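You operate a simulated robot arm through the tools that you are given. There is no shell and no other tool.

Carry out the task below with a simulated robot arm. There is one attempt and no reset: what you move stays moved.

Task
Put things in order on the top of the grey workbench. At the end: the red float stands where the black dark bottle stood; the yellow torch is on the white box; the black dark bottle stands where the black battery stood; the black battery from the top of the grey workbench stands on top of the grey carton (marked "Seat kit"); whatever was shut is shut again. Leave all else as you found it, and nothing knocked over.

The check looks at the end state, three seconds after you hand in, the way a careful person would. Anything else that was tipped, shoved, dropped, spilled or broken makes it a failure.

Robot
A 6-joint arm with a two-finger parallel gripper, fixed in place. Base frame: the origin is at the foot of the arm, x ahead of it, y to its left, z up; the work surface is at about z = 0. Readings come in m, rad, newtons and seconds.
With the tool pointing down near the work surface it reaches from about 0.18 to 0.46 m from the base axis. Its first joint turns from -1.222 to 1.222 rad. Payload 1.9 kg.
The TCP is the grasp point between the finger pads, 0.023 m short of the fingertips. In the tool frame z runs along the fingers and y along their closing line. Largest opening 0.094 m; finger width 0.038, thickness 0.01; the body of the gripper, 0.054 by 0.096 m, starts 0.039 m behind the TCP.
Orientation is that of the tool frame in the base frame, as a unit quaternion [x, y, z, w]. With the fingers straight down and closing along the base's y, the tool's x points along the base's -x, its y along +y and its z along -z.

Tools
- The arm moves only by the tool step_arm. Its arguments are lists of equal length, an entry for each row: "angular": the turn, a rotation vector about the tool's x, y, z in units of 4 degrees (1.0 is 4 degrees), a list of three; "travel": the shift along the tool's x, y, z in units of 25 mm (1.0 is 25 mm), a list of three; "grip": the opening in per cent of the stroke, from 0 (shut) to 100 (fully open). In form: {"angular": [[wx, wy, wz], ...], "travel": [[dx, dy, dz], ...], "grip": [grip, ...]}. A call has 1 to 20 rows; each row shifts and turns the commanded pose from where the row before left it, along the tool's axes as they then stand. A call with a number of a shift or a turn outside -1 to 1 is refused whole. Each row takes 0.2 s and may step no farther than 0.05 m and 0.15 rad from the row before; otherwise, or with a gripper value out of range, the whole call is refused. Where a pose cannot be reached the arm comes as near as it can. A force on the tool above 40 N (or 10 N above the force at the start of the call, whichever is more), or a blocked arm, ends the call early, and 0.2 s more pass. The fingers move at their own pace (about 0.108 m/s each) and stop on an object; they squeeze with about 43 N. The grip force told is the motor's: it shows also when the fingers shut on nothing. Time passes only in rows, and 0.2 s behind the last, so rows that do not move let the fingers close. The reply holds the time, the measured pose of the TCP, the force on the tool along the base axes, the opening and the grip force, in the units named above and with some noise, with the torque about the TCP (base axes, N m) and any sound that the robot's microphone picked up.
- Cameras (640 x 400 px; columns grow to the right, rows downward): "scene" is fixed at [0.0526, 0.3102, 0.4265]; the picture's right is [-0.85, -0.52, 0.00], its down [-0.33, 0.54, -0.77] and it looks along [0.40, -0.66, -0.63] (base axes); focal length 214 px, centre (320, 200). "wrist" rides on the gripper at [0.086, 0.016, -0.075] in the tool frame; the picture's right is [-0.18, 0.98, 0.00], its down [-0.58, -0.11, -0.81] and it looks along [-0.79, -0.15, 0.59] (tool axes); focal length 243 px, centre (320, 200). There is no depth. A picture from a camera that has moved, and an enlarged one, comes with that camera's place and axes in the base frame and with its lens. The place of the scene camera against the robot may be out by one fixed shift of up to 0.018 m in any direction.
- camera(camera): a new picture of that camera. The clock stands still meanwhile.
- inspect(camera, box): a new picture of the part [left, top, right, bottom] of that camera's present view, enlarged. The clock stands still meanwhile.
- sign_off(): hands the job in; it is judged then, once.

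Places have to be worked out from the pictures, the camera data and where the tool is seen. Open the gripper and draw the arm clear of the work before you hand the job in, unless the task says otherwise.

The tools are called after "Call:" as a command line: name --argument value ..., lists and objects as JSON in quotes. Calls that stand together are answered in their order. step_arm: Moves the arm, as the interface text tells. Its arguments: {"type":"object","properties":{"angular":{"type":"array","items":{"type":"array","items":{"type":"number"}}},"travel":{"type":"array","items":{"type":"array","items":{"type":"number"}}},"grip":{"type":"array","items":{"type":"number"}}},"required":["angular","travel","grip"]} The other tools are called the same way: camera (camera) takes a picture; inspect (camera, box) takes an enlarged picture of a part of a camera's view; sign_off () hands the job in.

At the start:

```text
clock: 0.0
position: [0.2929, -0.0302, 0.3244]
ee_rot: [0.0, 1.0, 0.0, 0.001]
contact_force: [0.5, 0.5, 0.9]
torque: [-0.01, -0.04, -0.01]
grip_width: 0.094
grip_force: 0.0
```

scene: 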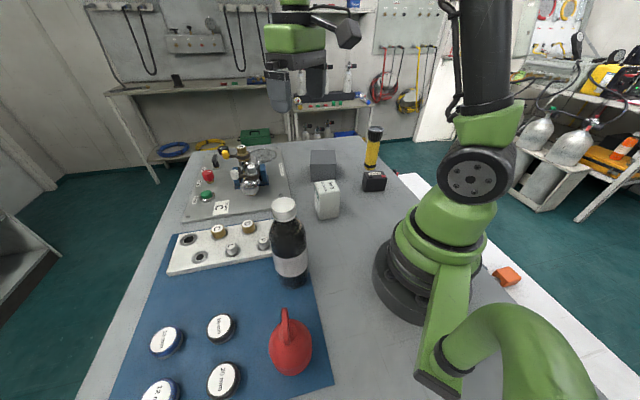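
wrist: 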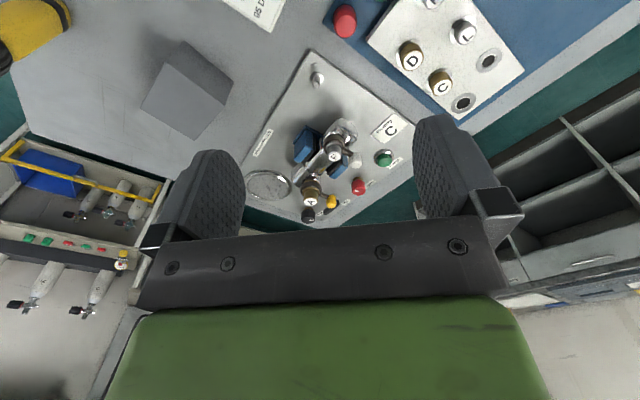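

I start by looking closer at the scene: the bottle, red float, white box, grey carton, battery and torch are all in view of the scene camera.

Call:
inspect --camera "scene" --box '[280, 110, 420, 230]'

Call:
inspect --camera "scene" --box '[220, 180, 360, 400]'

Call:
inspect --camera "scene" --box '[140, 120, 340, 280]'

Call:
inspect --camera "wrist" --box '[0, 0, 640, 240]'

```text
3.33 times, centred on (350, 170) of scene
camera zoom: at [0.0526, 0.3102, 0.4265], right [-0.85, -0.52, 0.0], down [-0.33, 0.54, -0.77], along [0.4, -0.66, -0.63], focal length 715 px, centre (220, 300)
```

zoom: 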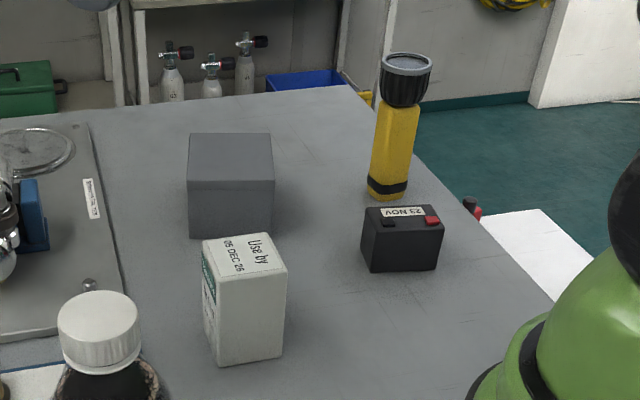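

```text
1.82 times, centred on (290, 290) of scene
camera zoom: at [0.0526, 0.3102, 0.4265], right [-0.85, -0.52, 0.0], down [-0.33, 0.54, -0.77], along [0.4, -0.66, -0.63], focal length 390 px, centre (374, 36)
```

zoom: 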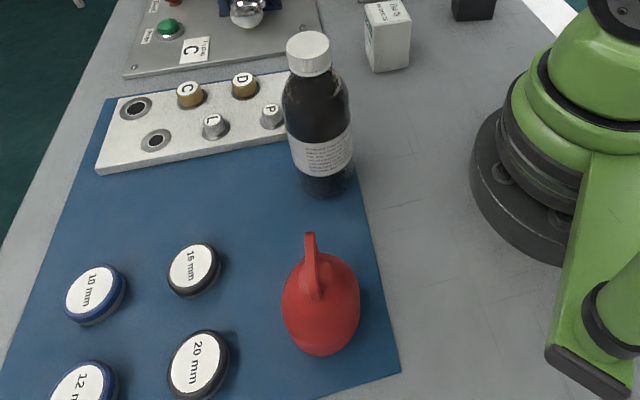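

```text
2.50 times, centred on (240, 200) of scene
camera zoom: at [0.0526, 0.3102, 0.4265], right [-0.85, -0.52, 0.0], down [-0.33, 0.54, -0.77], along [0.4, -0.66, -0.63], focal length 536 px, centre (520, 200)
```

zoom: 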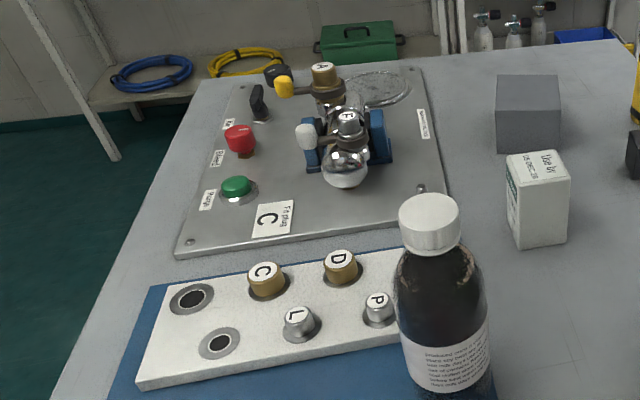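

```text
1.00 times, centred on (320, 120) of wrist (not enlarged: the box is as wide or as high as the picture)
camera zoom: at [0.2069, -0.0134, 0.3995], right [0.19, 0.98, 0.0], down [0.58, -0.11, 0.81], along [0.79, -0.15, -0.59], focal length 243 px, centre (320, 280)
```

zoom: 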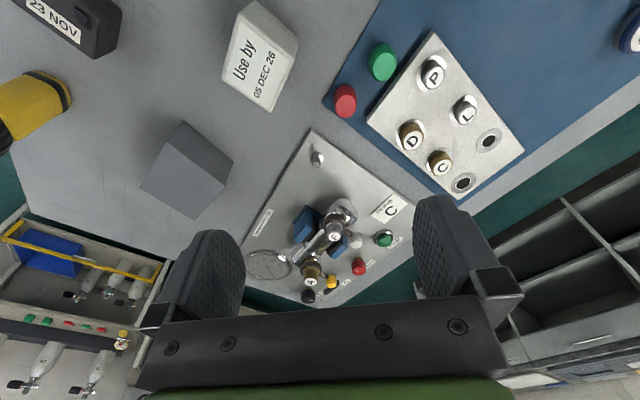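

The wrist view also shows a red and a green cylinder behind the bottle (hidden in the scene view). I check the edges of the wrist view to see the rest of the bench, and look at where the fingers appear in the scene view for calibration.

Call:
inspect --camera "wrist" --box '[0, 0, 640, 10]'

Call:
inspect --camera "scene" --box '[260, 20, 360, 120]'

Call:
inspect --camera "wrist" --box '[0, 0, 10, 400]'

Call:
inspect --camera "scene" --box '[0, 390, 640, 400]'

```text
1.00 times, centred on (320, 5) of wrist (not enlarged: the box is as wide or as high as the picture)
camera zoom: at [0.2069, -0.0134, 0.3995], right [0.19, 0.98, 0.0], down [0.58, -0.11, 0.81], along [0.79, -0.15, -0.59], focal length 243 px, centre (320, 395)
```

zoom: 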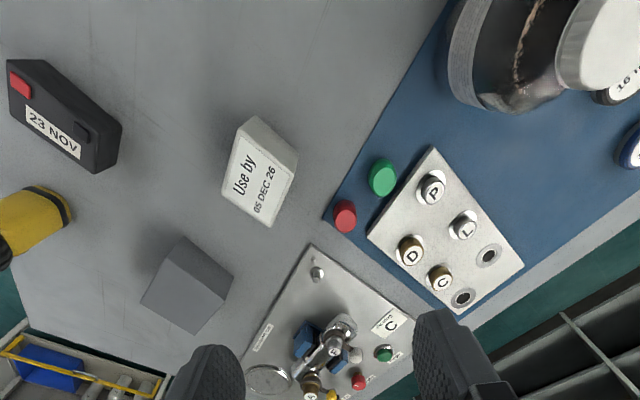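

```text
4.00 times, centred on (310, 70) of scene
camera zoom: at [0.0526, 0.3102, 0.4265], right [-0.85, -0.52, 0.0], down [-0.33, 0.54, -0.77], along [0.4, -0.66, -0.63], focal length 858 px, centre (360, 720)
```

zoom: 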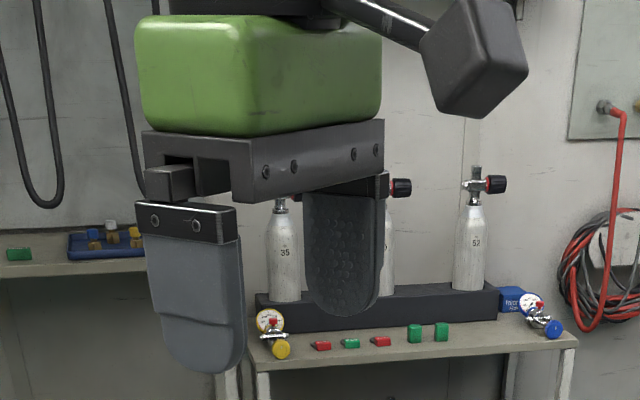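

```text
1.00 times, centred on (5, 200) of wrist (not enlarged: the box is as wide or as high as the picture)
camera zoom: at [0.2069, -0.0134, 0.3995], right [0.19, 0.98, 0.0], down [0.58, -0.11, 0.81], along [0.79, -0.15, -0.59], focal length 243 px, centre (635, 200)
```

zoom: 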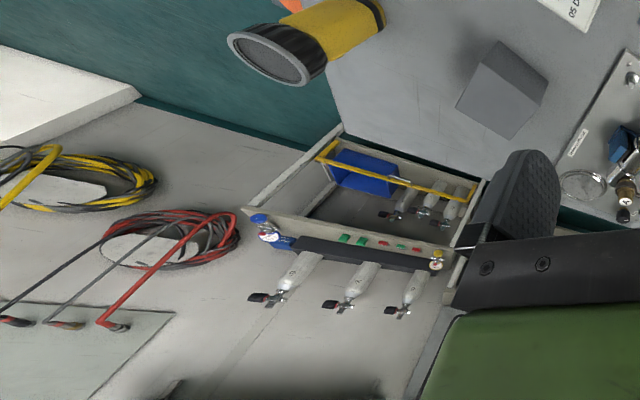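

```text
1.00 times, centred on (320, 395) of scene (not enlarged: the box is as wide or as high as the picture)
camera zoom: at [0.0526, 0.3102, 0.4265], right [-0.85, -0.52, 0.0], down [-0.33, 0.54, -0.77], along [0.4, -0.66, -0.63], focal length 214 px, centre (320, 5)
```

zoom: 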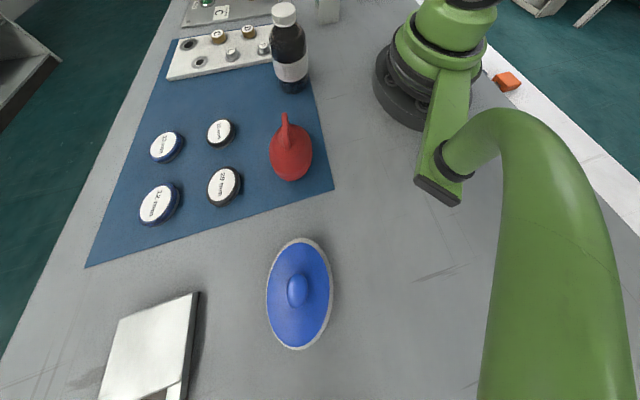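

The extended views work: a blue lid-like disc and a metal thing are also on the near bench. I look further past the edges, and at the grey box's faces for a marking.

Call:
inspect --camera "scene" --box '[0, 0, 10, 400]'

Call:
inspect --camera "scene" --box '[630, 0, 640, 400]'

Call:
inspect --camera "wrist" --box '[120, 20, 260, 150]'

Call:
inspect --camera "scene" --box '[300, 140, 346, 190]'

Call:
inspect --camera "scene" --box '[200, 380, 340, 400]'

```text
1.00 times, centred on (5, 200) of scene (not enlarged: the box is as wide or as high as the picture)
camera zoom: at [0.0526, 0.3102, 0.4265], right [-0.85, -0.52, 0.0], down [-0.33, 0.54, -0.77], along [0.4, -0.66, -0.63], focal length 214 px, centre (635, 200)
```

zoom: 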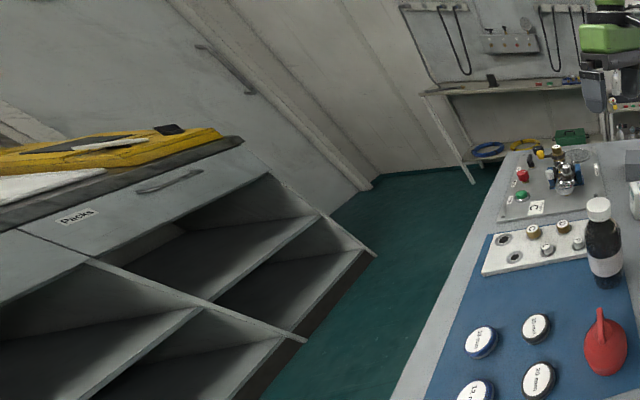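

```text
1.00 times, centred on (635, 200) of scene (not enlarged: the box is as wide or as high as the picture)
camera zoom: at [0.0526, 0.3102, 0.4265], right [-0.85, -0.52, 0.0], down [-0.33, 0.54, -0.77], along [0.4, -0.66, -0.63], focal length 214 px, centre (5, 200)
```

zoom: 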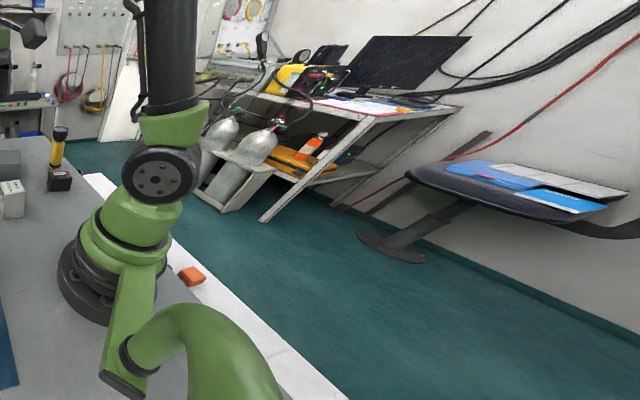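

```text
3.08 times, centred on (190, 85) of wrist
camera zoom: at [0.2069, -0.0134, 0.3995], right [0.19, 0.98, 0.0], down [0.58, -0.11, 0.81], along [0.79, -0.15, -0.59], focal length 746 px, centre (720, 554)
```

zoom: 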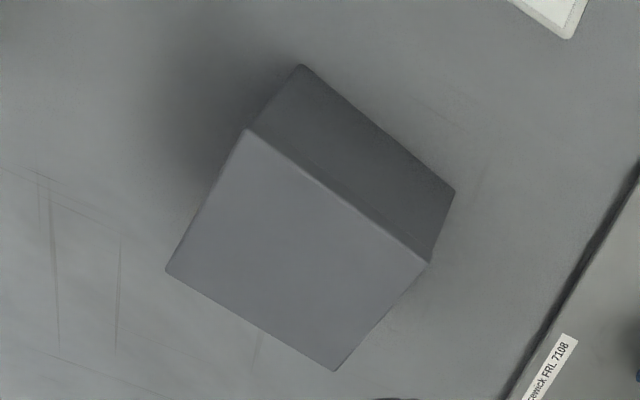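

```text
8.00 times, centred on (323, 165) of scene
camera zoom: at [0.0526, 0.3102, 0.4265], right [-0.85, -0.52, 0.0], down [-0.33, 0.54, -0.77], along [0.4, -0.66, -0.63], focal length 1716 px, centre (296, 480)
```

zoom: 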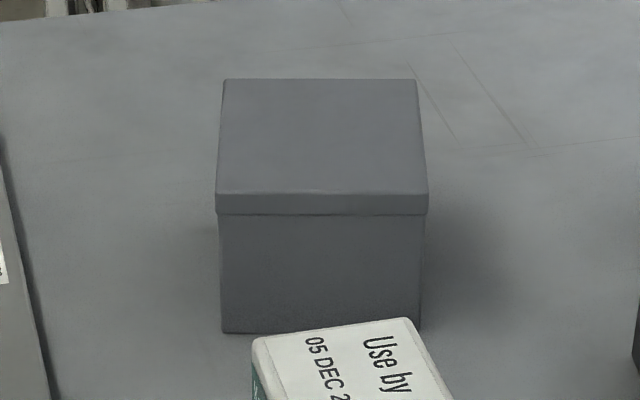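

```text
4.57 times, centred on (270, 390) of scene
camera zoom: at [0.0526, 0.3102, 0.4265], right [-0.85, -0.52, 0.0], down [-0.33, 0.54, -0.77], along [0.4, -0.66, -0.63], focal length 980 px, centre (549, -669)
```

zoom: 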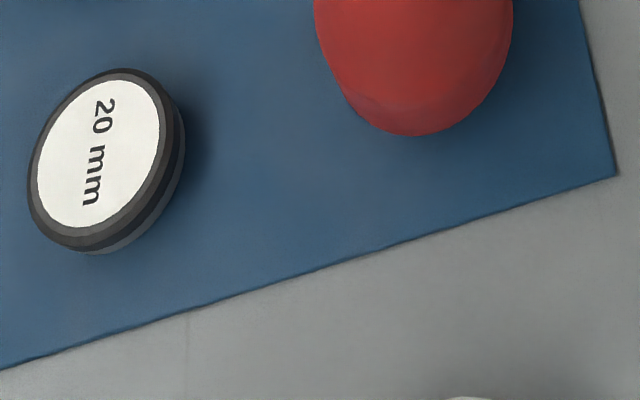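

The grey box is a lidded carton with no mark on the faces seen so far. I swing the arm toward the right side (about −1.0 rad) at the present height so the wrist camera can look closely at the battery, torch and carton.

Call:
step_arm --angular '[[0, 0, 1], [0, 0, 0.475], [0, 0, 0.988], [0, 0, 0.988], [0, 0, 0.988], [0, 0, 0.988], [0, 0, 0.988], [0, 0, 0.988], [0, 0, 0.988], [0, 0, 0.988], [0, 0, 0.988], [0, 0, 0.988], [0, 0, 0.988], [0, 0, 0.988], [0, 0, 0.988]]' --travel '[[0, 0, 0], [0, 0, 0], [0.16, -0.75, 0], [0.16, -0.75, 0], [0.16, -0.75, 0], [0.16, -0.75, 0], [0.16, -0.75, 0], [0.16, -0.75, 0], [0.16, -0.75, 0], [0.16, -0.75, 0], [0.16, -0.75, 0], [0.16, -0.75, 0], [0.16, -0.75, 0], [0.16, -0.75, 0], [0.16, -0.75, 0]]' --grip '[100, 100, 100, 100, 100, 100, 100, 100, 100, 100, 100, 100, 100, 100, 100]'

```text
clock: 3.2
position: [0.1332, -0.2132, 0.3239]
ee_rot: [0.48, 0.877, 0.0, 0.002]
contact_force: [-0.8, 0.5, -0.1]
torque: [0.0, 0.02, 0.01]
grip_width: 0.0941
grip_force: 0.1
```

The arm is at (0.133, −0.213, 0.324), facing −1.0 rad. I take wrist pictures, including the extended near view.

Call:
camera --camera "wrist"

Call:
inspect --camera "wrist" --box '[0, 0, 640, 10]'

Call:
camera --camera "scene"

```text
taken
camera wrist: at [0.1001, -0.1296, 0.3983], right [0.93, 0.37, 0.0], down [0.22, -0.55, 0.81], along [0.3, -0.75, -0.59], focal length 243 px, centre (320, 200)
```

wrist: 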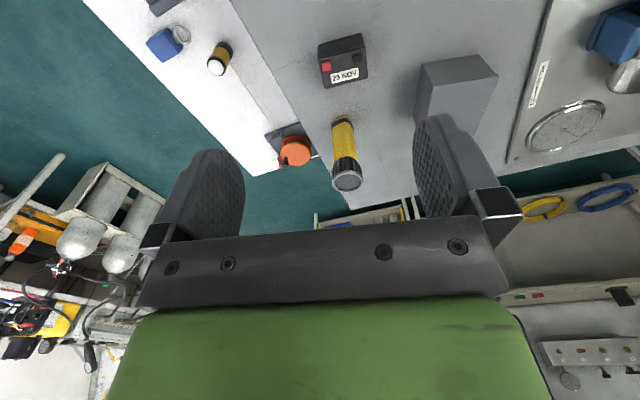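

```text
1.00 times, centred on (320, 5) of wrist (not enlarged: the box is as wide or as high as the picture)
camera zoom: at [0.1001, -0.1296, 0.3983], right [0.93, 0.37, 0.0], down [0.22, -0.55, 0.81], along [0.3, -0.75, -0.59], focal length 243 px, centre (320, 395)
```

zoom: 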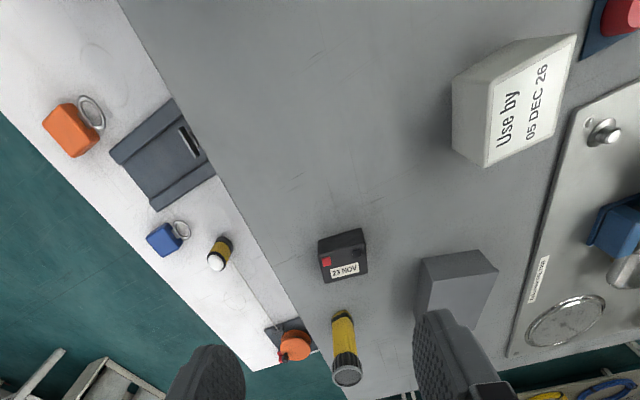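

```text
taken
```

scene: 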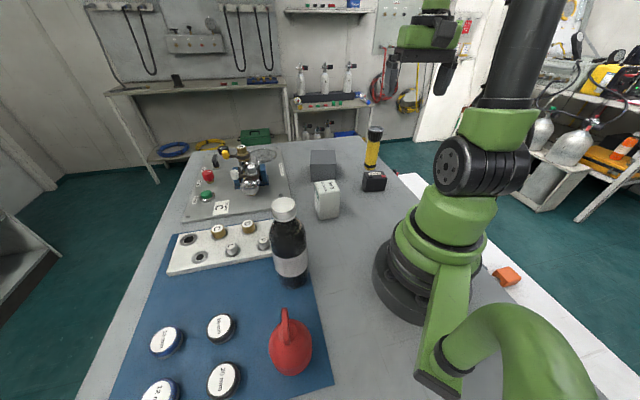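

Now I zoom on the battery/torch area and the carton in the wrist view to take pixel measurements.

Call:
inspect --camera "wrist" --box '[280, 20, 400, 95]'

Call:
inspect --camera "wrist" --box '[300, 100, 420, 200]'

Call:
inspect --camera "wrist" --box '[400, 40, 520, 140]'

Call:
inspect --camera "wrist" --box '[440, 0, 600, 4]'

```text
5.33 times, centred on (340, 58) of wrist
camera zoom: at [0.1001, -0.1296, 0.3983], right [0.93, 0.37, 0.0], down [0.22, -0.55, 0.81], along [0.3, -0.75, -0.59], focal length 1294 px, centre (213, 960)
```

zoom: 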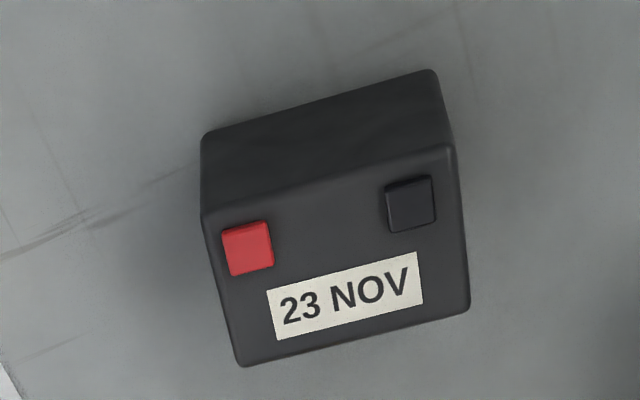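

```text
4.00 times, centred on (360, 150) of wrist
camera zoom: at [0.1001, -0.1296, 0.3983], right [0.93, 0.37, 0.0], down [0.22, -0.55, 0.81], along [0.3, -0.75, -0.59], focal length 970 px, centre (160, 400)
```

zoom: 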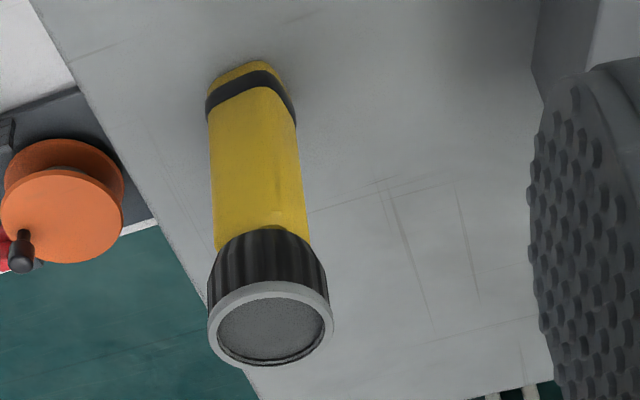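

```text
4.00 times, centred on (460, 90) of wrist
camera zoom: at [0.1001, -0.1296, 0.3983], right [0.93, 0.37, 0.0], down [0.22, -0.55, 0.81], along [0.3, -0.75, -0.59], focal length 970 px, centre (-240, 640)
```

zoom: 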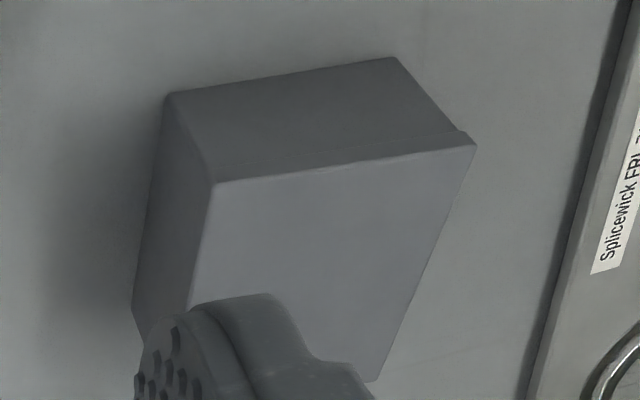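

```text
4.00 times, centred on (520, 2) of wrist
camera zoom: at [0.1001, -0.1296, 0.3983], right [0.93, 0.37, 0.0], down [0.22, -0.55, 0.81], along [0.3, -0.75, -0.59], focal length 970 px, centre (-480, 992)
```

zoom: 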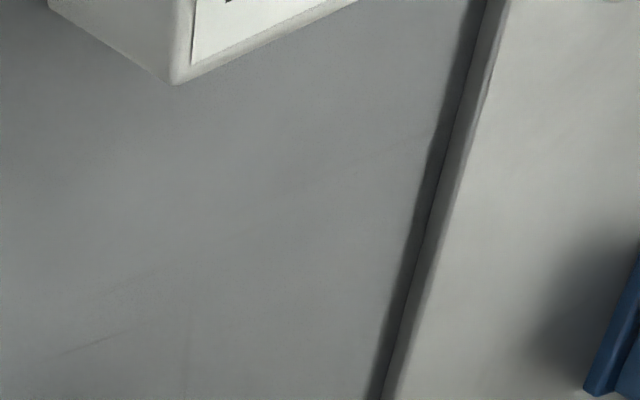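

From the wrist pictures I get: battery centre ≈ (0.194, −0.272), 0.065 × 0.040 × 0.049 m, long axis at ≈36°; torch ≈ (0.251, −0.387), 0.146 m tall; carton top centre ≈ (0.379, −0.261) at z≈0.065. I move over the battery, aligned with its long axis, and descend to a hover at z≈0.10.

Call:
step_arm --angular '[[0, 0, -0.225], [0, 0, -0.225], [0, 0, -0.225], [0, 0, -0.225], [0, 0, 0], [0, 0, 0], [0, 0, 0], [0, 0, 0], [0, 0, 0], [0, 0, 0], [0, 0, 0], [0, 0, 0], [0, 0, 0], [0, 0, 0]]' --travel '[[-0.822, 0.19, 0], [-0.822, 0.19, 0], [-0.822, 0.19, 0], [-0.822, 0.19, 0], [0, 0, 0.9], [0, 0, 0.9], [0, 0, 0.9], [0, 0, 0.9], [0, 0, 0.9], [0, 0, 0.9], [0, 0, 0.9], [0, 0, 0.9], [0, 0, 0.9], [0, 0, 0.85]]' --grip '[100, 100, 100, 100, 100, 100, 100, 100, 100, 100, 100, 100, 100, 100]'

Call:
camera --camera "wrist"

Call:
inspect --camera "scene" --box '[320, 100, 440, 220]'

```text
clock: 6.2
position: [0.1948, -0.2667, 0.0994]
ee_rot: [0.452, 0.892, 0.0, 0.002]
contact_force: [0.1, -1.2, 0.2]
torque: [0.01, 0.0, -0.02]
grip_width: 0.0937
grip_force: 0.1
```

```text
taken
camera wrist: at [0.1572, -0.1878, 0.1745], right [0.9, 0.43, 0.0], down [0.25, -0.53, 0.81], along [0.35, -0.73, -0.59], focal length 243 px, centre (320, 200)
```

wrist: 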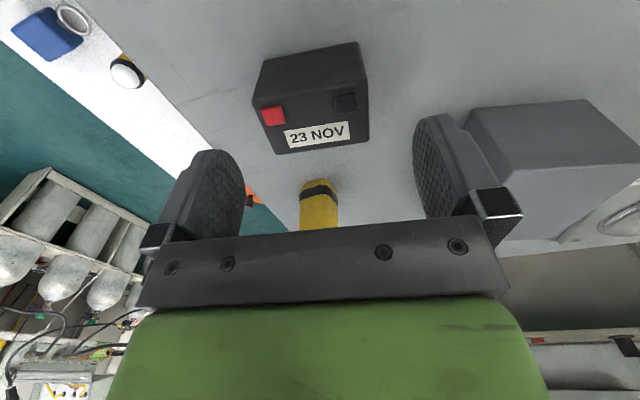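

```text
3.33 times, centred on (380, 160) of scene
camera zoom: at [0.0526, 0.3102, 0.4265], right [-0.85, -0.52, 0.0], down [-0.33, 0.54, -0.77], along [0.4, -0.66, -0.63], focal length 715 px, centre (120, 333)
```

zoom: 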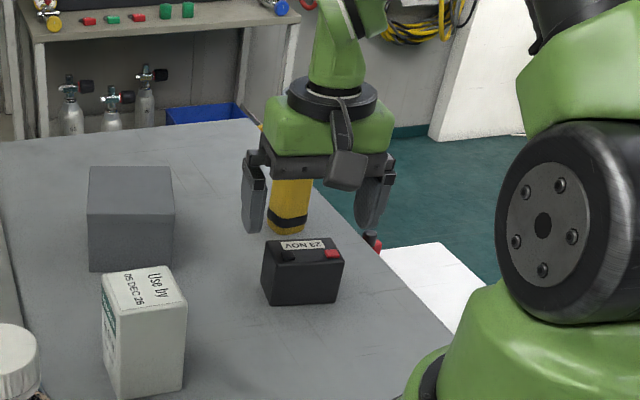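

I zoom in on the battery in the wrist view to refine its place relative to the gripper.

Call:
inspect --camera "wrist" --box '[230, 30, 390, 130]'

Call:
inspect --camera "wrist" --box '[440, 80, 640, 260]'

```text
4.00 times, centred on (310, 80) of wrist
camera zoom: at [0.1572, -0.1878, 0.1745], right [0.9, 0.43, 0.0], down [0.25, -0.53, 0.81], along [0.35, -0.73, -0.59], focal length 970 px, centre (360, 680)
```

zoom: 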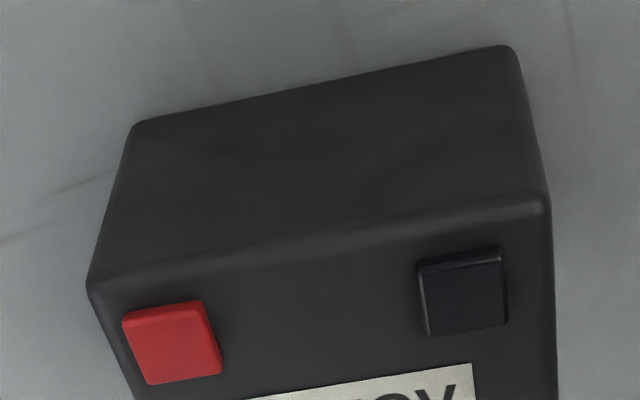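

```text
2.22 times, centred on (540, 170) of wrist
camera zoom: at [0.1572, -0.1878, 0.1745], right [0.9, 0.43, 0.0], down [0.25, -0.53, 0.81], along [0.35, -0.73, -0.59], focal length 539 px, centre (-169, 267)
```

zoom: 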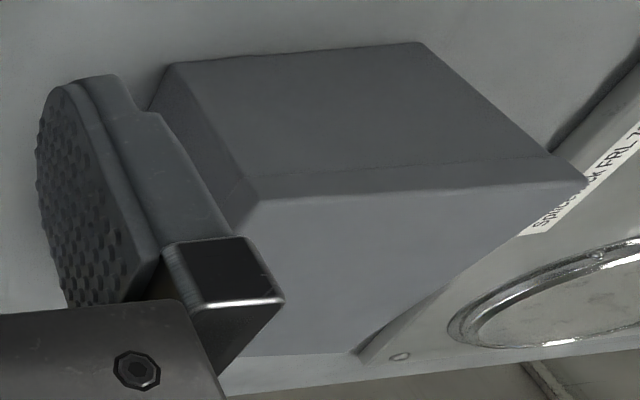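

The close view confirms battery centre (0.1936, −0.2722), height 0.049. I correct about 4 mm, descend to z≈0.028 and close.

Call:
step_arm --angular '[[0, 0, 0], [0, 0, 0], [0, 0, 0], [0, 0, 0], [0, 0, 0], [0, 0, 0]]' --travel '[[-0.145, -0.175, 0], [0, 0, 0.7], [0, 0, 0.7], [0, 0, 0.7], [0, 0, 0.7], [0, 0, 0]]' --grip '[100, 100, 100, 100, 100, 100]'

Call:
camera --camera "wrist"

```text
clock: 7.6
position: [0.1938, -0.2748, 0.0292]
ee_rot: [0.452, 0.892, 0.0, 0.001]
contact_force: [-0.2, 0.3, -0.7]
torque: [0.02, 0.0, 0.0]
grip_width: 0.0941
grip_force: 0.1
```

```text
taken
camera wrist: at [0.1554, -0.1951, 0.1042], right [0.9, 0.43, 0.0], down [0.25, -0.53, 0.81], along [0.35, -0.73, -0.59], focal length 243 px, centre (320, 200)
```

wrist: 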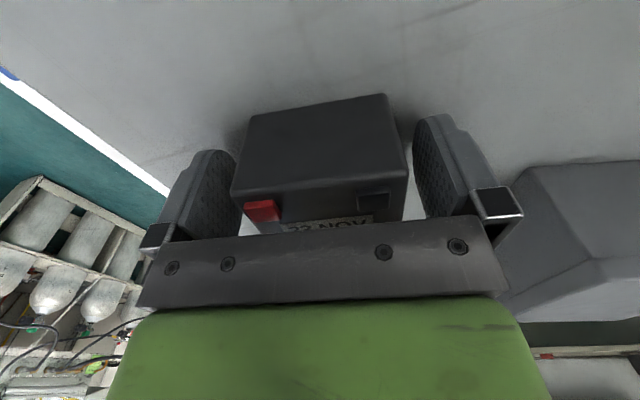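

The battery sits between the fingers. I close on it.

Call:
step_arm --angular '[[0, 0, 0], [0, 0, 0], [0, 0, 0], [0, 0, 0]]' --travel '[[0, 0, 0], [0, 0, 0], [0, 0, 0], [0, 0, 0]]' --grip '[0, 0, 0, 0]'

```text
clock: 8.6
position: [0.1931, -0.275, 0.0292]
ee_rot: [0.452, 0.892, 0.0, 0.001]
contact_force: [0.5, -0.7, 0.6]
torque: [-0.07, 0.02, 0.03]
grip_width: 0.066
grip_force: 42.9
```

Gripped at 0.066 m as expected. I lift it straight up to z≈0.17.

Call:
step_arm --angular '[[0, 0, 0], [0, 0, 0], [0, 0, 0], [0, 0, 0], [0, 0, 0], [0, 0, 0], [0, 0, 0]]' --travel '[[0, 0, -0.4], [0, 0, -0.8], [0, 0, -0.9], [0, 0, -0.9], [0, 0, -0.9], [0, 0, -0.9], [0, 0, -0.9]]' --grip '[0, 0, 0, 0, 0, 0, 0]'

```text
clock: 10.2
position: [0.1924, -0.2744, 0.174]
ee_rot: [0.451, 0.892, 0.001, 0.002]
contact_force: [-0.3, 0.7, -4.6]
torque: [0.01, 0.0, -0.01]
grip_width: 0.0657
grip_force: 42.5
```

Battery held (≈0.47 kg). I carry it sideways to over the carton, then turn 5° to line up with it.

Call:
step_arm --angular '[[0, 0, 0], [0, 0, 0], [0, 0, 0], [0, 0, 0], [0, 0, 0], [0, 0, 0], [0, 0, 0], [0, 0, 0], [0, 0, 0.625], [0, 0, 0.625], [0, 0, 0]]' --travel '[[-0.506, 0.79, 0], [-0.506, 0.79, 0], [-0.506, 0.79, 0], [-0.506, 0.79, 0], [-0.506, 0.79, 0], [-0.506, 0.79, 0], [-0.506, 0.79, 0], [-0.506, 0.79, 0], [0, 0, 0], [0, 0, 0], [0, 0, 0]]' --grip '[0, 0, 0, 0, 0, 0, 0, 0, 0, 0, 0]'

Call:
camera --camera "wrist"

Call:
inspect --camera "scene" --box '[260, 90, 400, 230]'

```text
clock: 12.6
position: [0.3787, -0.2562, 0.1734]
ee_rot: [0.491, 0.871, 0.001, 0.001]
contact_force: [-0.5, -0.7, -4.1]
torque: [0.0, 0.03, -0.01]
grip_width: 0.0659
grip_force: 43.0
out of reach, approached as far as the arm can: row 8
```

```text
taken
camera wrist: at [0.3474, -0.1749, 0.2479], right [0.94, 0.35, 0.0], down [0.21, -0.55, 0.81], along [0.29, -0.76, -0.59], focal length 243 px, centre (320, 200)
```

wrist: 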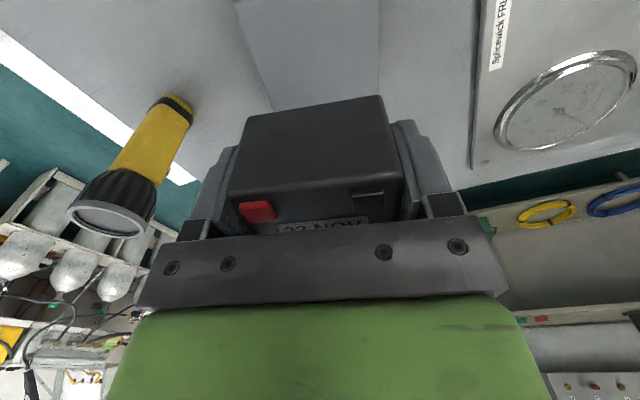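

```text
2.86 times, centred on (330, 160) of scene
camera zoom: at [0.0526, 0.3102, 0.4265], right [-0.85, -0.52, 0.0], down [-0.33, 0.54, -0.77], along [0.4, -0.66, -0.63], focal length 613 px, centre (291, 314)
```

zoom: 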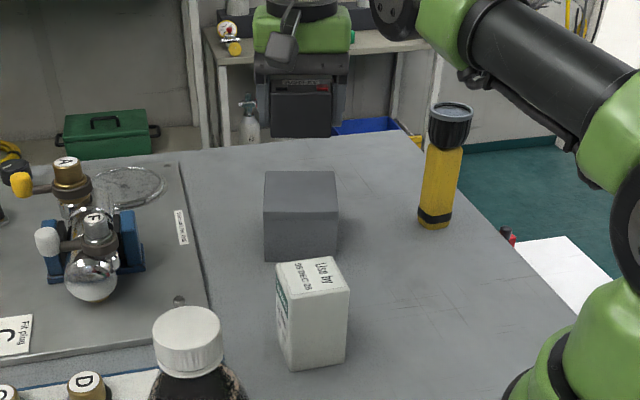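

The arm reached (0.379, −0.256), with the battery about 6 mm nearer than the carton's centre, which is well inside its top. I lower to just above the lid and check.

Call:
step_arm --angular '[[0, 0, 0], [0, 0, 0], [0, 0, 0], [0, 0, 0], [0, 0, 0]]' --travel '[[0, 0, 0.7], [0, 0, 0.7], [0, 0, 0.7], [0, 0, 0.7], [0, 0, 0]]' --grip '[0, 0, 0, 0, 0]'

Call:
inspect --camera "scene" --box '[290, 110, 360, 190]'

Call:
inspect --camera "wrist" --box '[200, 0, 460, 180]'

```text
clock: 13.8
position: [0.3801, -0.2575, 0.1042]
ee_rot: [0.49, 0.872, 0.0, 0.002]
contact_force: [-0.4, 0.3, -4.2]
torque: [0.02, 0.06, 0.03]
grip_width: 0.0657
grip_force: 43.0
```

```text
5.00 times, centred on (325, 150) of scene
camera zoom: at [0.0526, 0.3102, 0.4265], right [-0.85, -0.52, 0.0], down [-0.33, 0.54, -0.77], along [0.4, -0.66, -0.63], focal length 1072 px, centre (295, 450)
```

zoom: 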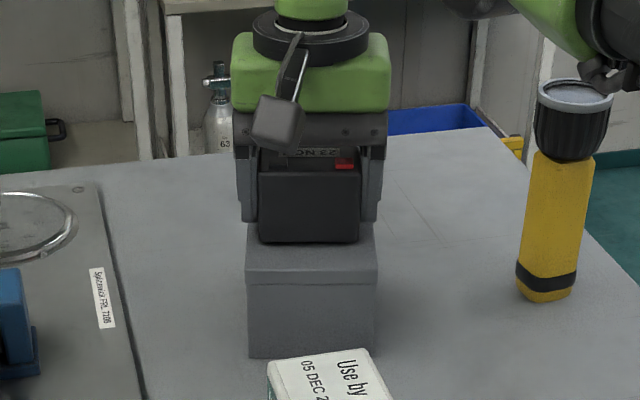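

```text
2.22 times, centred on (330, 90) of wrist
camera zoom: at [0.3481, -0.1747, 0.1784], right [0.94, 0.35, 0.0], down [0.21, -0.55, 0.81], along [0.29, -0.75, -0.59], focal length 539 px, centre (298, 444)
```

zoom: 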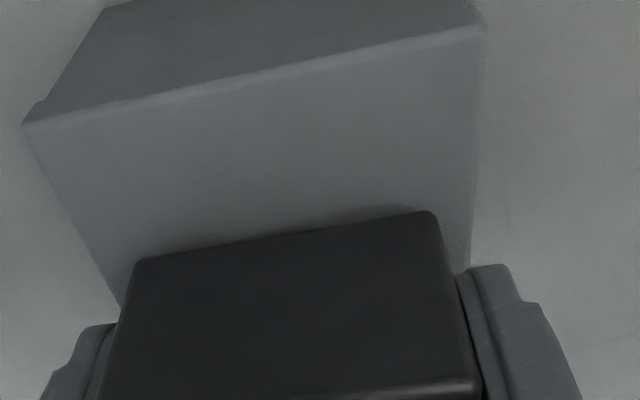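

Battery's footprint is centred on (0.378, −0.256), well within the carton's lid (top ≈0.067). I lower in small steps and watch the force.

Call:
step_arm --angular '[[0, 0, 0], [0, 0, 0]]' --travel '[[0, 0, 0.24], [0, 0, 0]]' --grip '[0, 0]'

```text
clock: 14.4
position: [0.3792, -0.2564, 0.0988]
ee_rot: [0.491, 0.871, 0.0, 0.003]
contact_force: [-3.6, 3.1, 18.1]
torque: [-0.03, 0.68, -0.15]
grip_width: 0.0659
grip_force: 42.9
```

Contact made (about 18 N up). I ease up 1 mm and open the fingers.

Call:
step_arm --angular '[[0, 0, 0], [0, 0, 0], [0, 0, 0], [0, 0, 0]]' --travel '[[0, 0, -0.04], [0, 0, 0], [0, 0, 0], [0, 0, 0]]' --grip '[0, 40, 100, 100]'

Call:
camera --camera "wrist"

```text
clock: 15.4
position: [0.3785, -0.2594, 0.0991]
ee_rot: [0.49, 0.872, -0.001, 0.001]
contact_force: [-0.2, -0.3, -0.3]
torque: [0.0, 0.02, 0.02]
grip_width: 0.094
grip_force: 0.0
```

```text
taken
camera wrist: at [0.3473, -0.175, 0.1738], right [0.94, 0.35, 0.0], down [0.21, -0.55, 0.81], along [0.29, -0.75, -0.59], focal length 243 px, centre (320, 200)
```

wrist: 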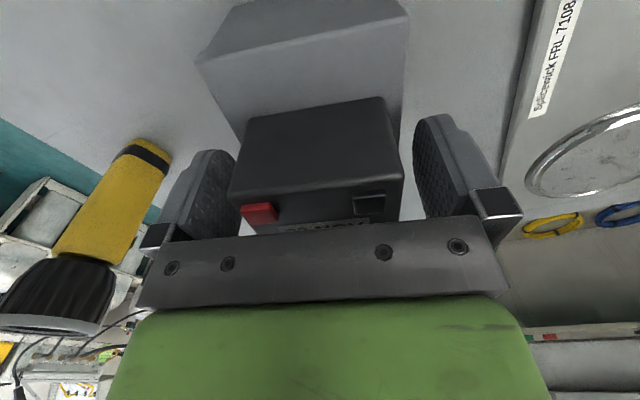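

Released. I lift straight up and check that the battery stands well.

Call:
step_arm --angular '[[0, 0, 0], [0, 0, 0], [0, 0, 0], [0, 0, 0], [0, 0, 0], [0, 0, 0], [0, 0, 0], [0, 0, 0]]' --travel '[[0, 0, -0.4], [0, 0, -0.8], [0, 0, -0.8], [0, 0, -0.8], [0, 0, -0.8], [0, 0, -0.8], [0, 0, -0.8], [0.4, 0, -0.8]]' --grip '[100, 100, 100, 100, 100, 100, 100, 100]'

Call:
camera --camera "wrist"

Call:
inspect --camera "scene" --box '[280, 110, 400, 220]'

```text
clock: 17.2
position: [0.3677, -0.2413, 0.2467]
ee_rot: [0.491, 0.871, 0.0, 0.002]
contact_force: [-0.1, 0.5, -0.2]
torque: [-0.01, -0.02, 0.01]
grip_width: 0.0942
grip_force: 0.0
out of reach, approached as far as the arm can: row 6, 7
```

```text
taken
camera wrist: at [0.3363, -0.1583, 0.32], right [0.94, 0.35, 0.0], down [0.21, -0.55, 0.81], along [0.29, -0.75, -0.59], focal length 243 px, centre (320, 200)
```

wrist: 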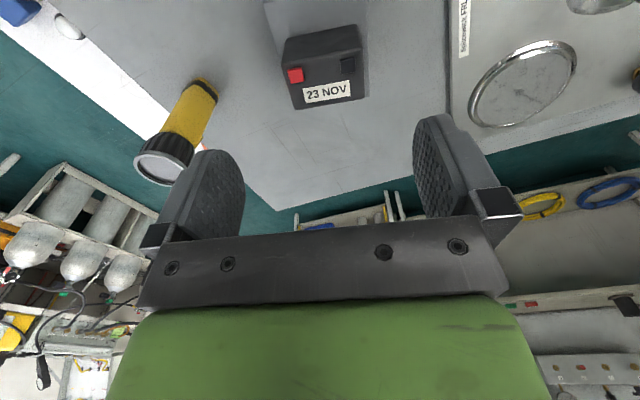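

```text
3.64 times, centred on (340, 165) of scene
camera zoom: at [0.0526, 0.3102, 0.4265], right [-0.85, -0.52, 0.0], down [-0.33, 0.54, -0.77], along [0.4, -0.66, -0.63], focal length 780 px, centre (247, 327)
```

zoom: 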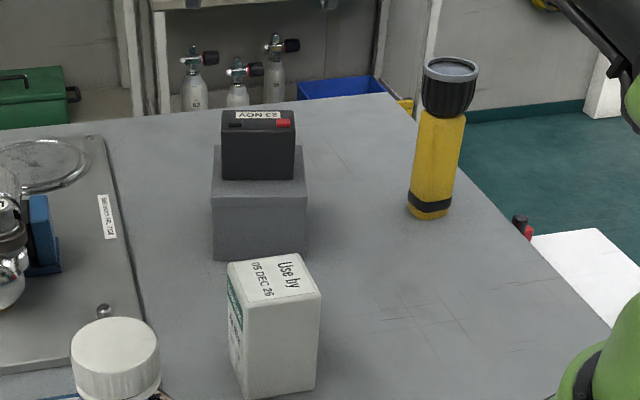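

The battery stands squarely on the carton. Next I back off and turn to view the white box closely with the wrist camera.

Call:
step_arm --angular '[[0, 0, 0], [0, 0, 0], [0, 0, 0], [0, 0, 0], [0, 0, 0], [0, 0, 0], [0, 0, 0], [0, 0, 0], [0, 0, 0], [0, 0, -0.97], [0, 0, -0.97], [0, 0, -0.97], [0, 0, -0.97], [0, 0, -0.97], [0, 0, -0.97], [0, 0, -0.97], [0, 0, -0.97], [0, 0, -0.97], [0, 0, -0.97]]' --travel '[[0.915, -0.216, -0.236], [0.915, -0.216, -0.236], [0.915, -0.216, -0.236], [0.915, -0.216, -0.236], [0.915, -0.216, -0.236], [0.915, -0.216, -0.236], [0.915, -0.216, -0.236], [0.915, -0.216, -0.236], [0.915, -0.216, -0.236], [0, 0, 0], [0, 0, 0], [0, 0, 0], [0, 0, 0], [0, 0, 0], [0, 0, 0], [0, 0, 0], [0, 0, 0], [0, 0, 0], [0, 0, 0]]' --grip '[100, 100, 100, 100, 100, 100, 100, 100, 100, 100, 100, 100, 100, 100, 100, 100, 100, 100, 100]'

Call:
camera --camera "wrist"

Call:
inspect --camera "wrist" --box '[0, 0, 640, 10]'

```text
clock: 21.2
position: [0.2195, -0.0895, 0.2976]
ee_rot: [0.172, 0.985, 0.0, 0.002]
contact_force: [0.3, 0.5, -0.2]
torque: [-0.01, 0.0, 0.01]
grip_width: 0.094
grip_force: 0.1
```

```text
taken
camera wrist: at [0.1435, -0.0441, 0.3722], right [0.51, 0.86, 0.0], down [0.51, -0.3, 0.81], along [0.7, -0.41, -0.59], focal length 243 px, centre (320, 200)
```

wrist: 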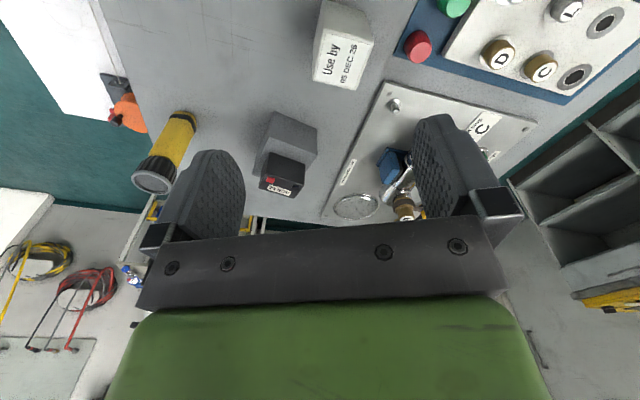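

```text
1.00 times, centred on (320, 5) of wrist (not enlarged: the box is as wide or as high as the picture)
camera zoom: at [0.1435, -0.0441, 0.3722], right [0.51, 0.86, 0.0], down [0.51, -0.3, 0.81], along [0.7, -0.41, -0.59], focal length 243 px, centre (320, 395)
```

zoom: 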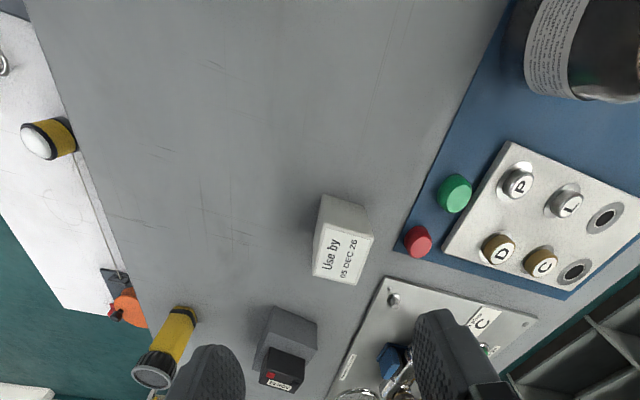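

I zoom on the white box.

Call:
inspect --camera "wrist" --box '[280, 0, 400, 80]'

Call:
inspect --camera "wrist" --box '[120, 90, 240, 200]'

Call:
inspect --camera "wrist" --box '[240, 100, 340, 200]'

```text
5.00 times, centred on (340, 40) of wrist
camera zoom: at [0.1435, -0.0441, 0.3722], right [0.51, 0.86, 0.0], down [0.51, -0.3, 0.81], along [0.7, -0.41, -0.59], focal length 1213 px, centre (220, 1000)
```

zoom: 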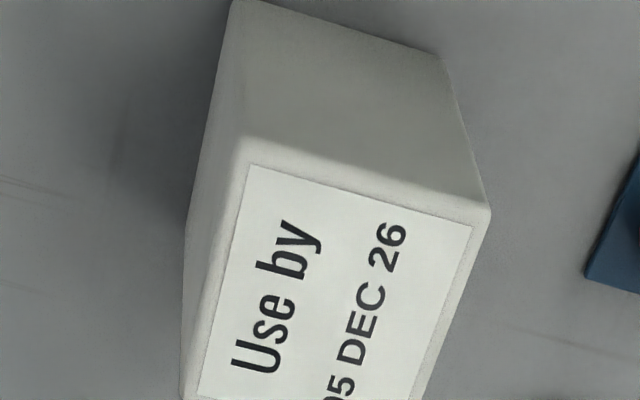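

```text
3.64 times, centred on (180, 145) of wrist
camera zoom: at [0.1435, -0.0441, 0.3722], right [0.51, 0.86, 0.0], down [0.51, -0.3, 0.81], along [0.7, -0.41, -0.59], focal length 882 px, centre (829, 400)
```

zoom: 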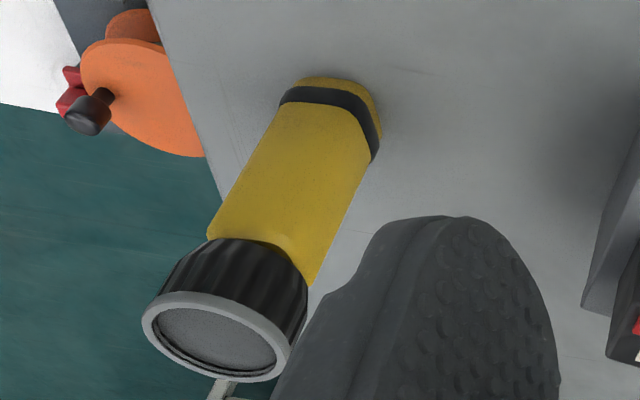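

```text
4.00 times, centred on (290, 150) of wrist
camera zoom: at [0.1435, -0.0441, 0.3722], right [0.51, 0.86, 0.0], down [0.51, -0.3, 0.81], along [0.7, -0.41, -0.59], focal length 970 px, centre (440, 400)
```

zoom: 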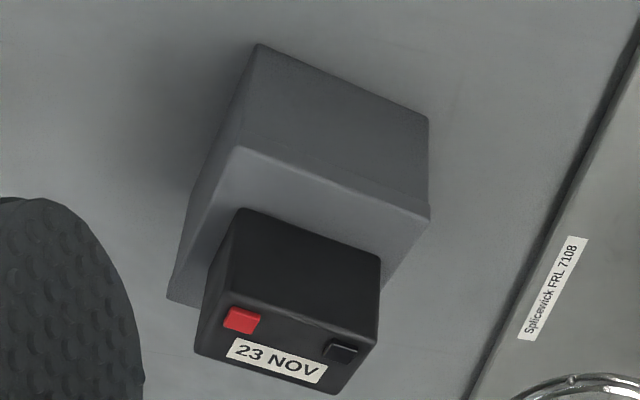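

I zoom on the far part of the white box top.

Call:
inspect --camera "wrist" --box '[290, 20, 390, 100]'

```text
5.00 times, centred on (340, 60) of wrist
camera zoom: at [0.1435, -0.0441, 0.3722], right [0.51, 0.86, 0.0], down [0.51, -0.3, 0.81], along [0.7, -0.41, -0.59], focal length 1213 px, centre (220, 900)
```

zoom: 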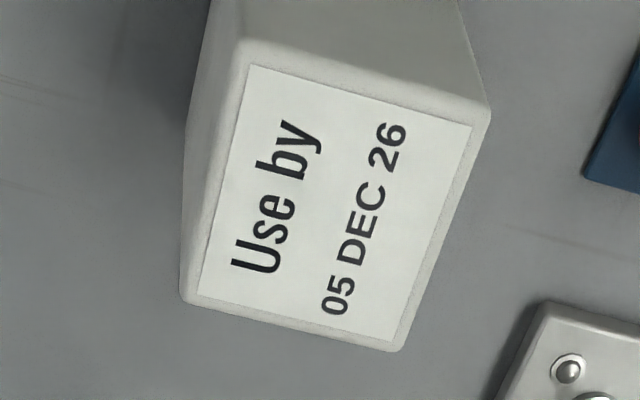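

White box: centre ≈ (0.266, −0.0885), 0.054 m square turned ≈46°, top ≈0.089. Torch axis ≈ (0.2505, −0.388). I swing to face the torch at r≈0.30.

Call:
step_arm --angular '[[0, 0, 0.93], [0, 0, 0.93], [0, 0, 0.93], [0, 0, 0.93], [0, 0, 0.93], [0, 0, 0.93], [0, 0, 0.93], [0, 0, 0.93], [0, 0, 0.93], [0, 0, 0.93], [0, 0, 0], [0, 0, 0], [0, 0, 0], [0, 0, 0], [0, 0, 0]]' --travel '[[-0.23, -0.66, 0], [-0.23, -0.66, 0], [-0.23, -0.66, 0], [-0.23, -0.66, 0], [-0.23, -0.66, 0], [-0.23, -0.66, 0], [-0.23, -0.66, 0], [-0.23, -0.66, 0], [-0.23, -0.66, 0], [-0.23, -0.66, 0], [-0.9, 0, 0.75], [-0.9, 0, 0.75], [-0.9, 0, 0.75], [-0.9, 0, 0.75], [0, 0, 0]]' --grip '[100, 100, 100, 100, 100, 100, 100, 100, 100, 100, 100, 100, 100, 100, 100]'

Call:
camera --camera "wrist"

```text
clock: 24.4
position: [0.2166, -0.3288, 0.2224]
ee_rot: [0.478, 0.878, 0.0, 0.002]
contact_force: [-0.4, 0.8, 0.0]
torque: [-0.01, 0.01, -0.03]
grip_width: 0.0941
grip_force: 0.1
```

```text
taken
camera wrist: at [0.1832, -0.2464, 0.2975], right [0.93, 0.38, 0.0], down [0.22, -0.55, 0.81], along [0.31, -0.75, -0.59], focal length 243 px, centre (320, 200)
```

wrist: 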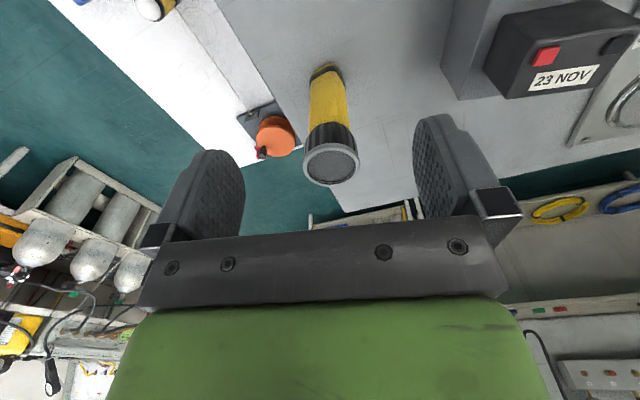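

Call:
inspect --camera "wrist" --box '[270, 50, 390, 200]'

```text
2.67 times, centred on (330, 125) of wrist
camera zoom: at [0.1832, -0.2464, 0.2975], right [0.93, 0.38, 0.0], down [0.22, -0.55, 0.81], along [0.31, -0.75, -0.59], focal length 647 px, centre (293, 400)
```

zoom: 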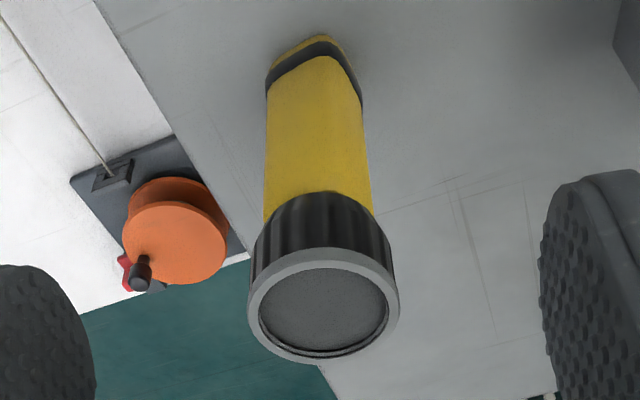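

Torch axis refined to ≈ (0.2515, −0.386), head ≈0.05 m wide. I move over it with the fingers straddling it, ending just above its top.

Call:
step_arm --angular '[[0, 0, 0], [0, 0, 0], [0, 0, 0], [0, 0, 0]]' --travel '[[-0.86, -0.024, 0.58], [-0.86, -0.024, 0.58], [-0.86, -0.024, 0.58], [0, 0, 0]]' --grip '[100, 100, 100, 100]'

Call:
camera --camera "wrist"

Call:
inspect --camera "scene" --box '[330, 90, 420, 190]'

```text
clock: 25.4
position: [0.2517, -0.3818, 0.18]
ee_rot: [0.478, 0.878, 0.001, 0.003]
contact_force: [-0.1, 0.0, 0.2]
torque: [-0.01, -0.03, -0.01]
grip_width: 0.0943
grip_force: 0.1
```

```text
taken
camera wrist: at [0.2176, -0.3005, 0.2549], right [0.93, 0.38, 0.0], down [0.22, -0.55, 0.81], along [0.31, -0.75, -0.59], focal length 243 px, centre (320, 200)
```

wrist: 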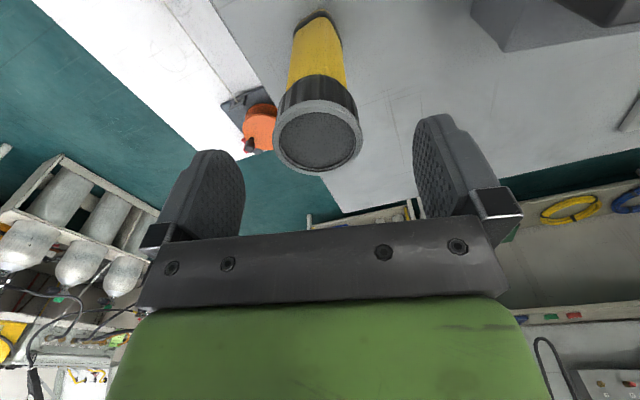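

```text
4.00 times, centred on (375, 140) of scene
camera zoom: at [0.0526, 0.3102, 0.4265], right [-0.85, -0.52, 0.0], down [-0.33, 0.54, -0.77], along [0.4, -0.66, -0.63], focal length 858 px, centre (100, 440)
```

zoom: 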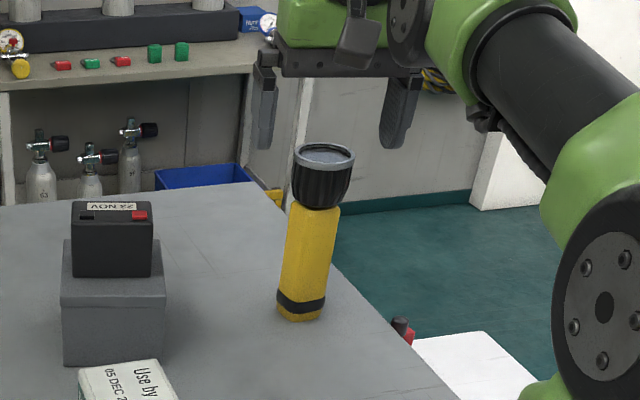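

The torch is centred between the fingers. I descend to z≈0.113 (hand body just clears the 0.146 top) and close.

Call:
step_arm --angular '[[0, 0, 0], [0, 0, 0], [0, 0, 0], [0, 0, 0], [0, 0, 0]]' --travel '[[0, 0, 0.67], [0, 0, 0.67], [0, 0, 0.67], [0, 0, 0.67], [0, 0, 0]]' --grip '[100, 100, 100, 100, 100]'

Call:
camera --camera "wrist"

Call:
inspect --camera "scene" --box '[330, 90, 420, 190]'

```text
clock: 26.6
position: [0.2522, -0.3864, 0.112]
ee_rot: [0.478, 0.879, 0.001, 0.002]
contact_force: [0.2, 0.5, 0.3]
torque: [-0.03, 0.0, 0.02]
grip_width: 0.0942
grip_force: 0.1
```

```text
taken
camera wrist: at [0.2191, -0.3039, 0.1874], right [0.93, 0.38, 0.0], down [0.22, -0.55, 0.81], along [0.31, -0.75, -0.59], focal length 243 px, centre (320, 200)
```

wrist: 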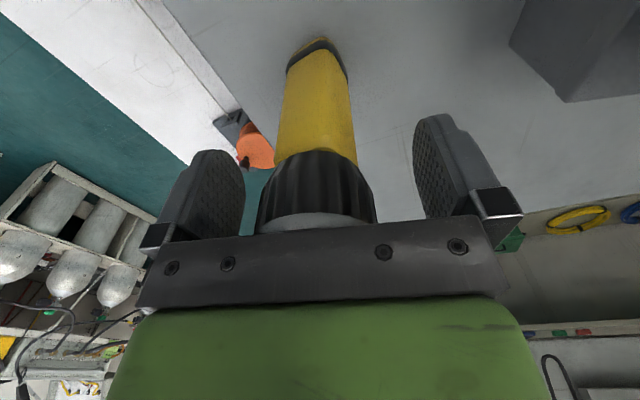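

```text
4.00 times, centred on (375, 140) of scene
camera zoom: at [0.0526, 0.3102, 0.4265], right [-0.85, -0.52, 0.0], down [-0.33, 0.54, -0.77], along [0.4, -0.66, -0.63], focal length 858 px, centre (100, 440)
```

zoom: 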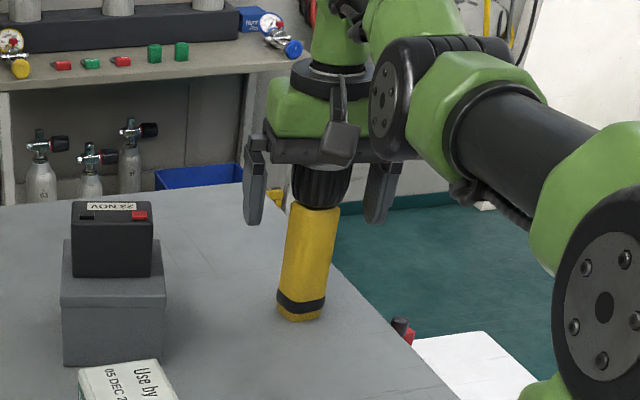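

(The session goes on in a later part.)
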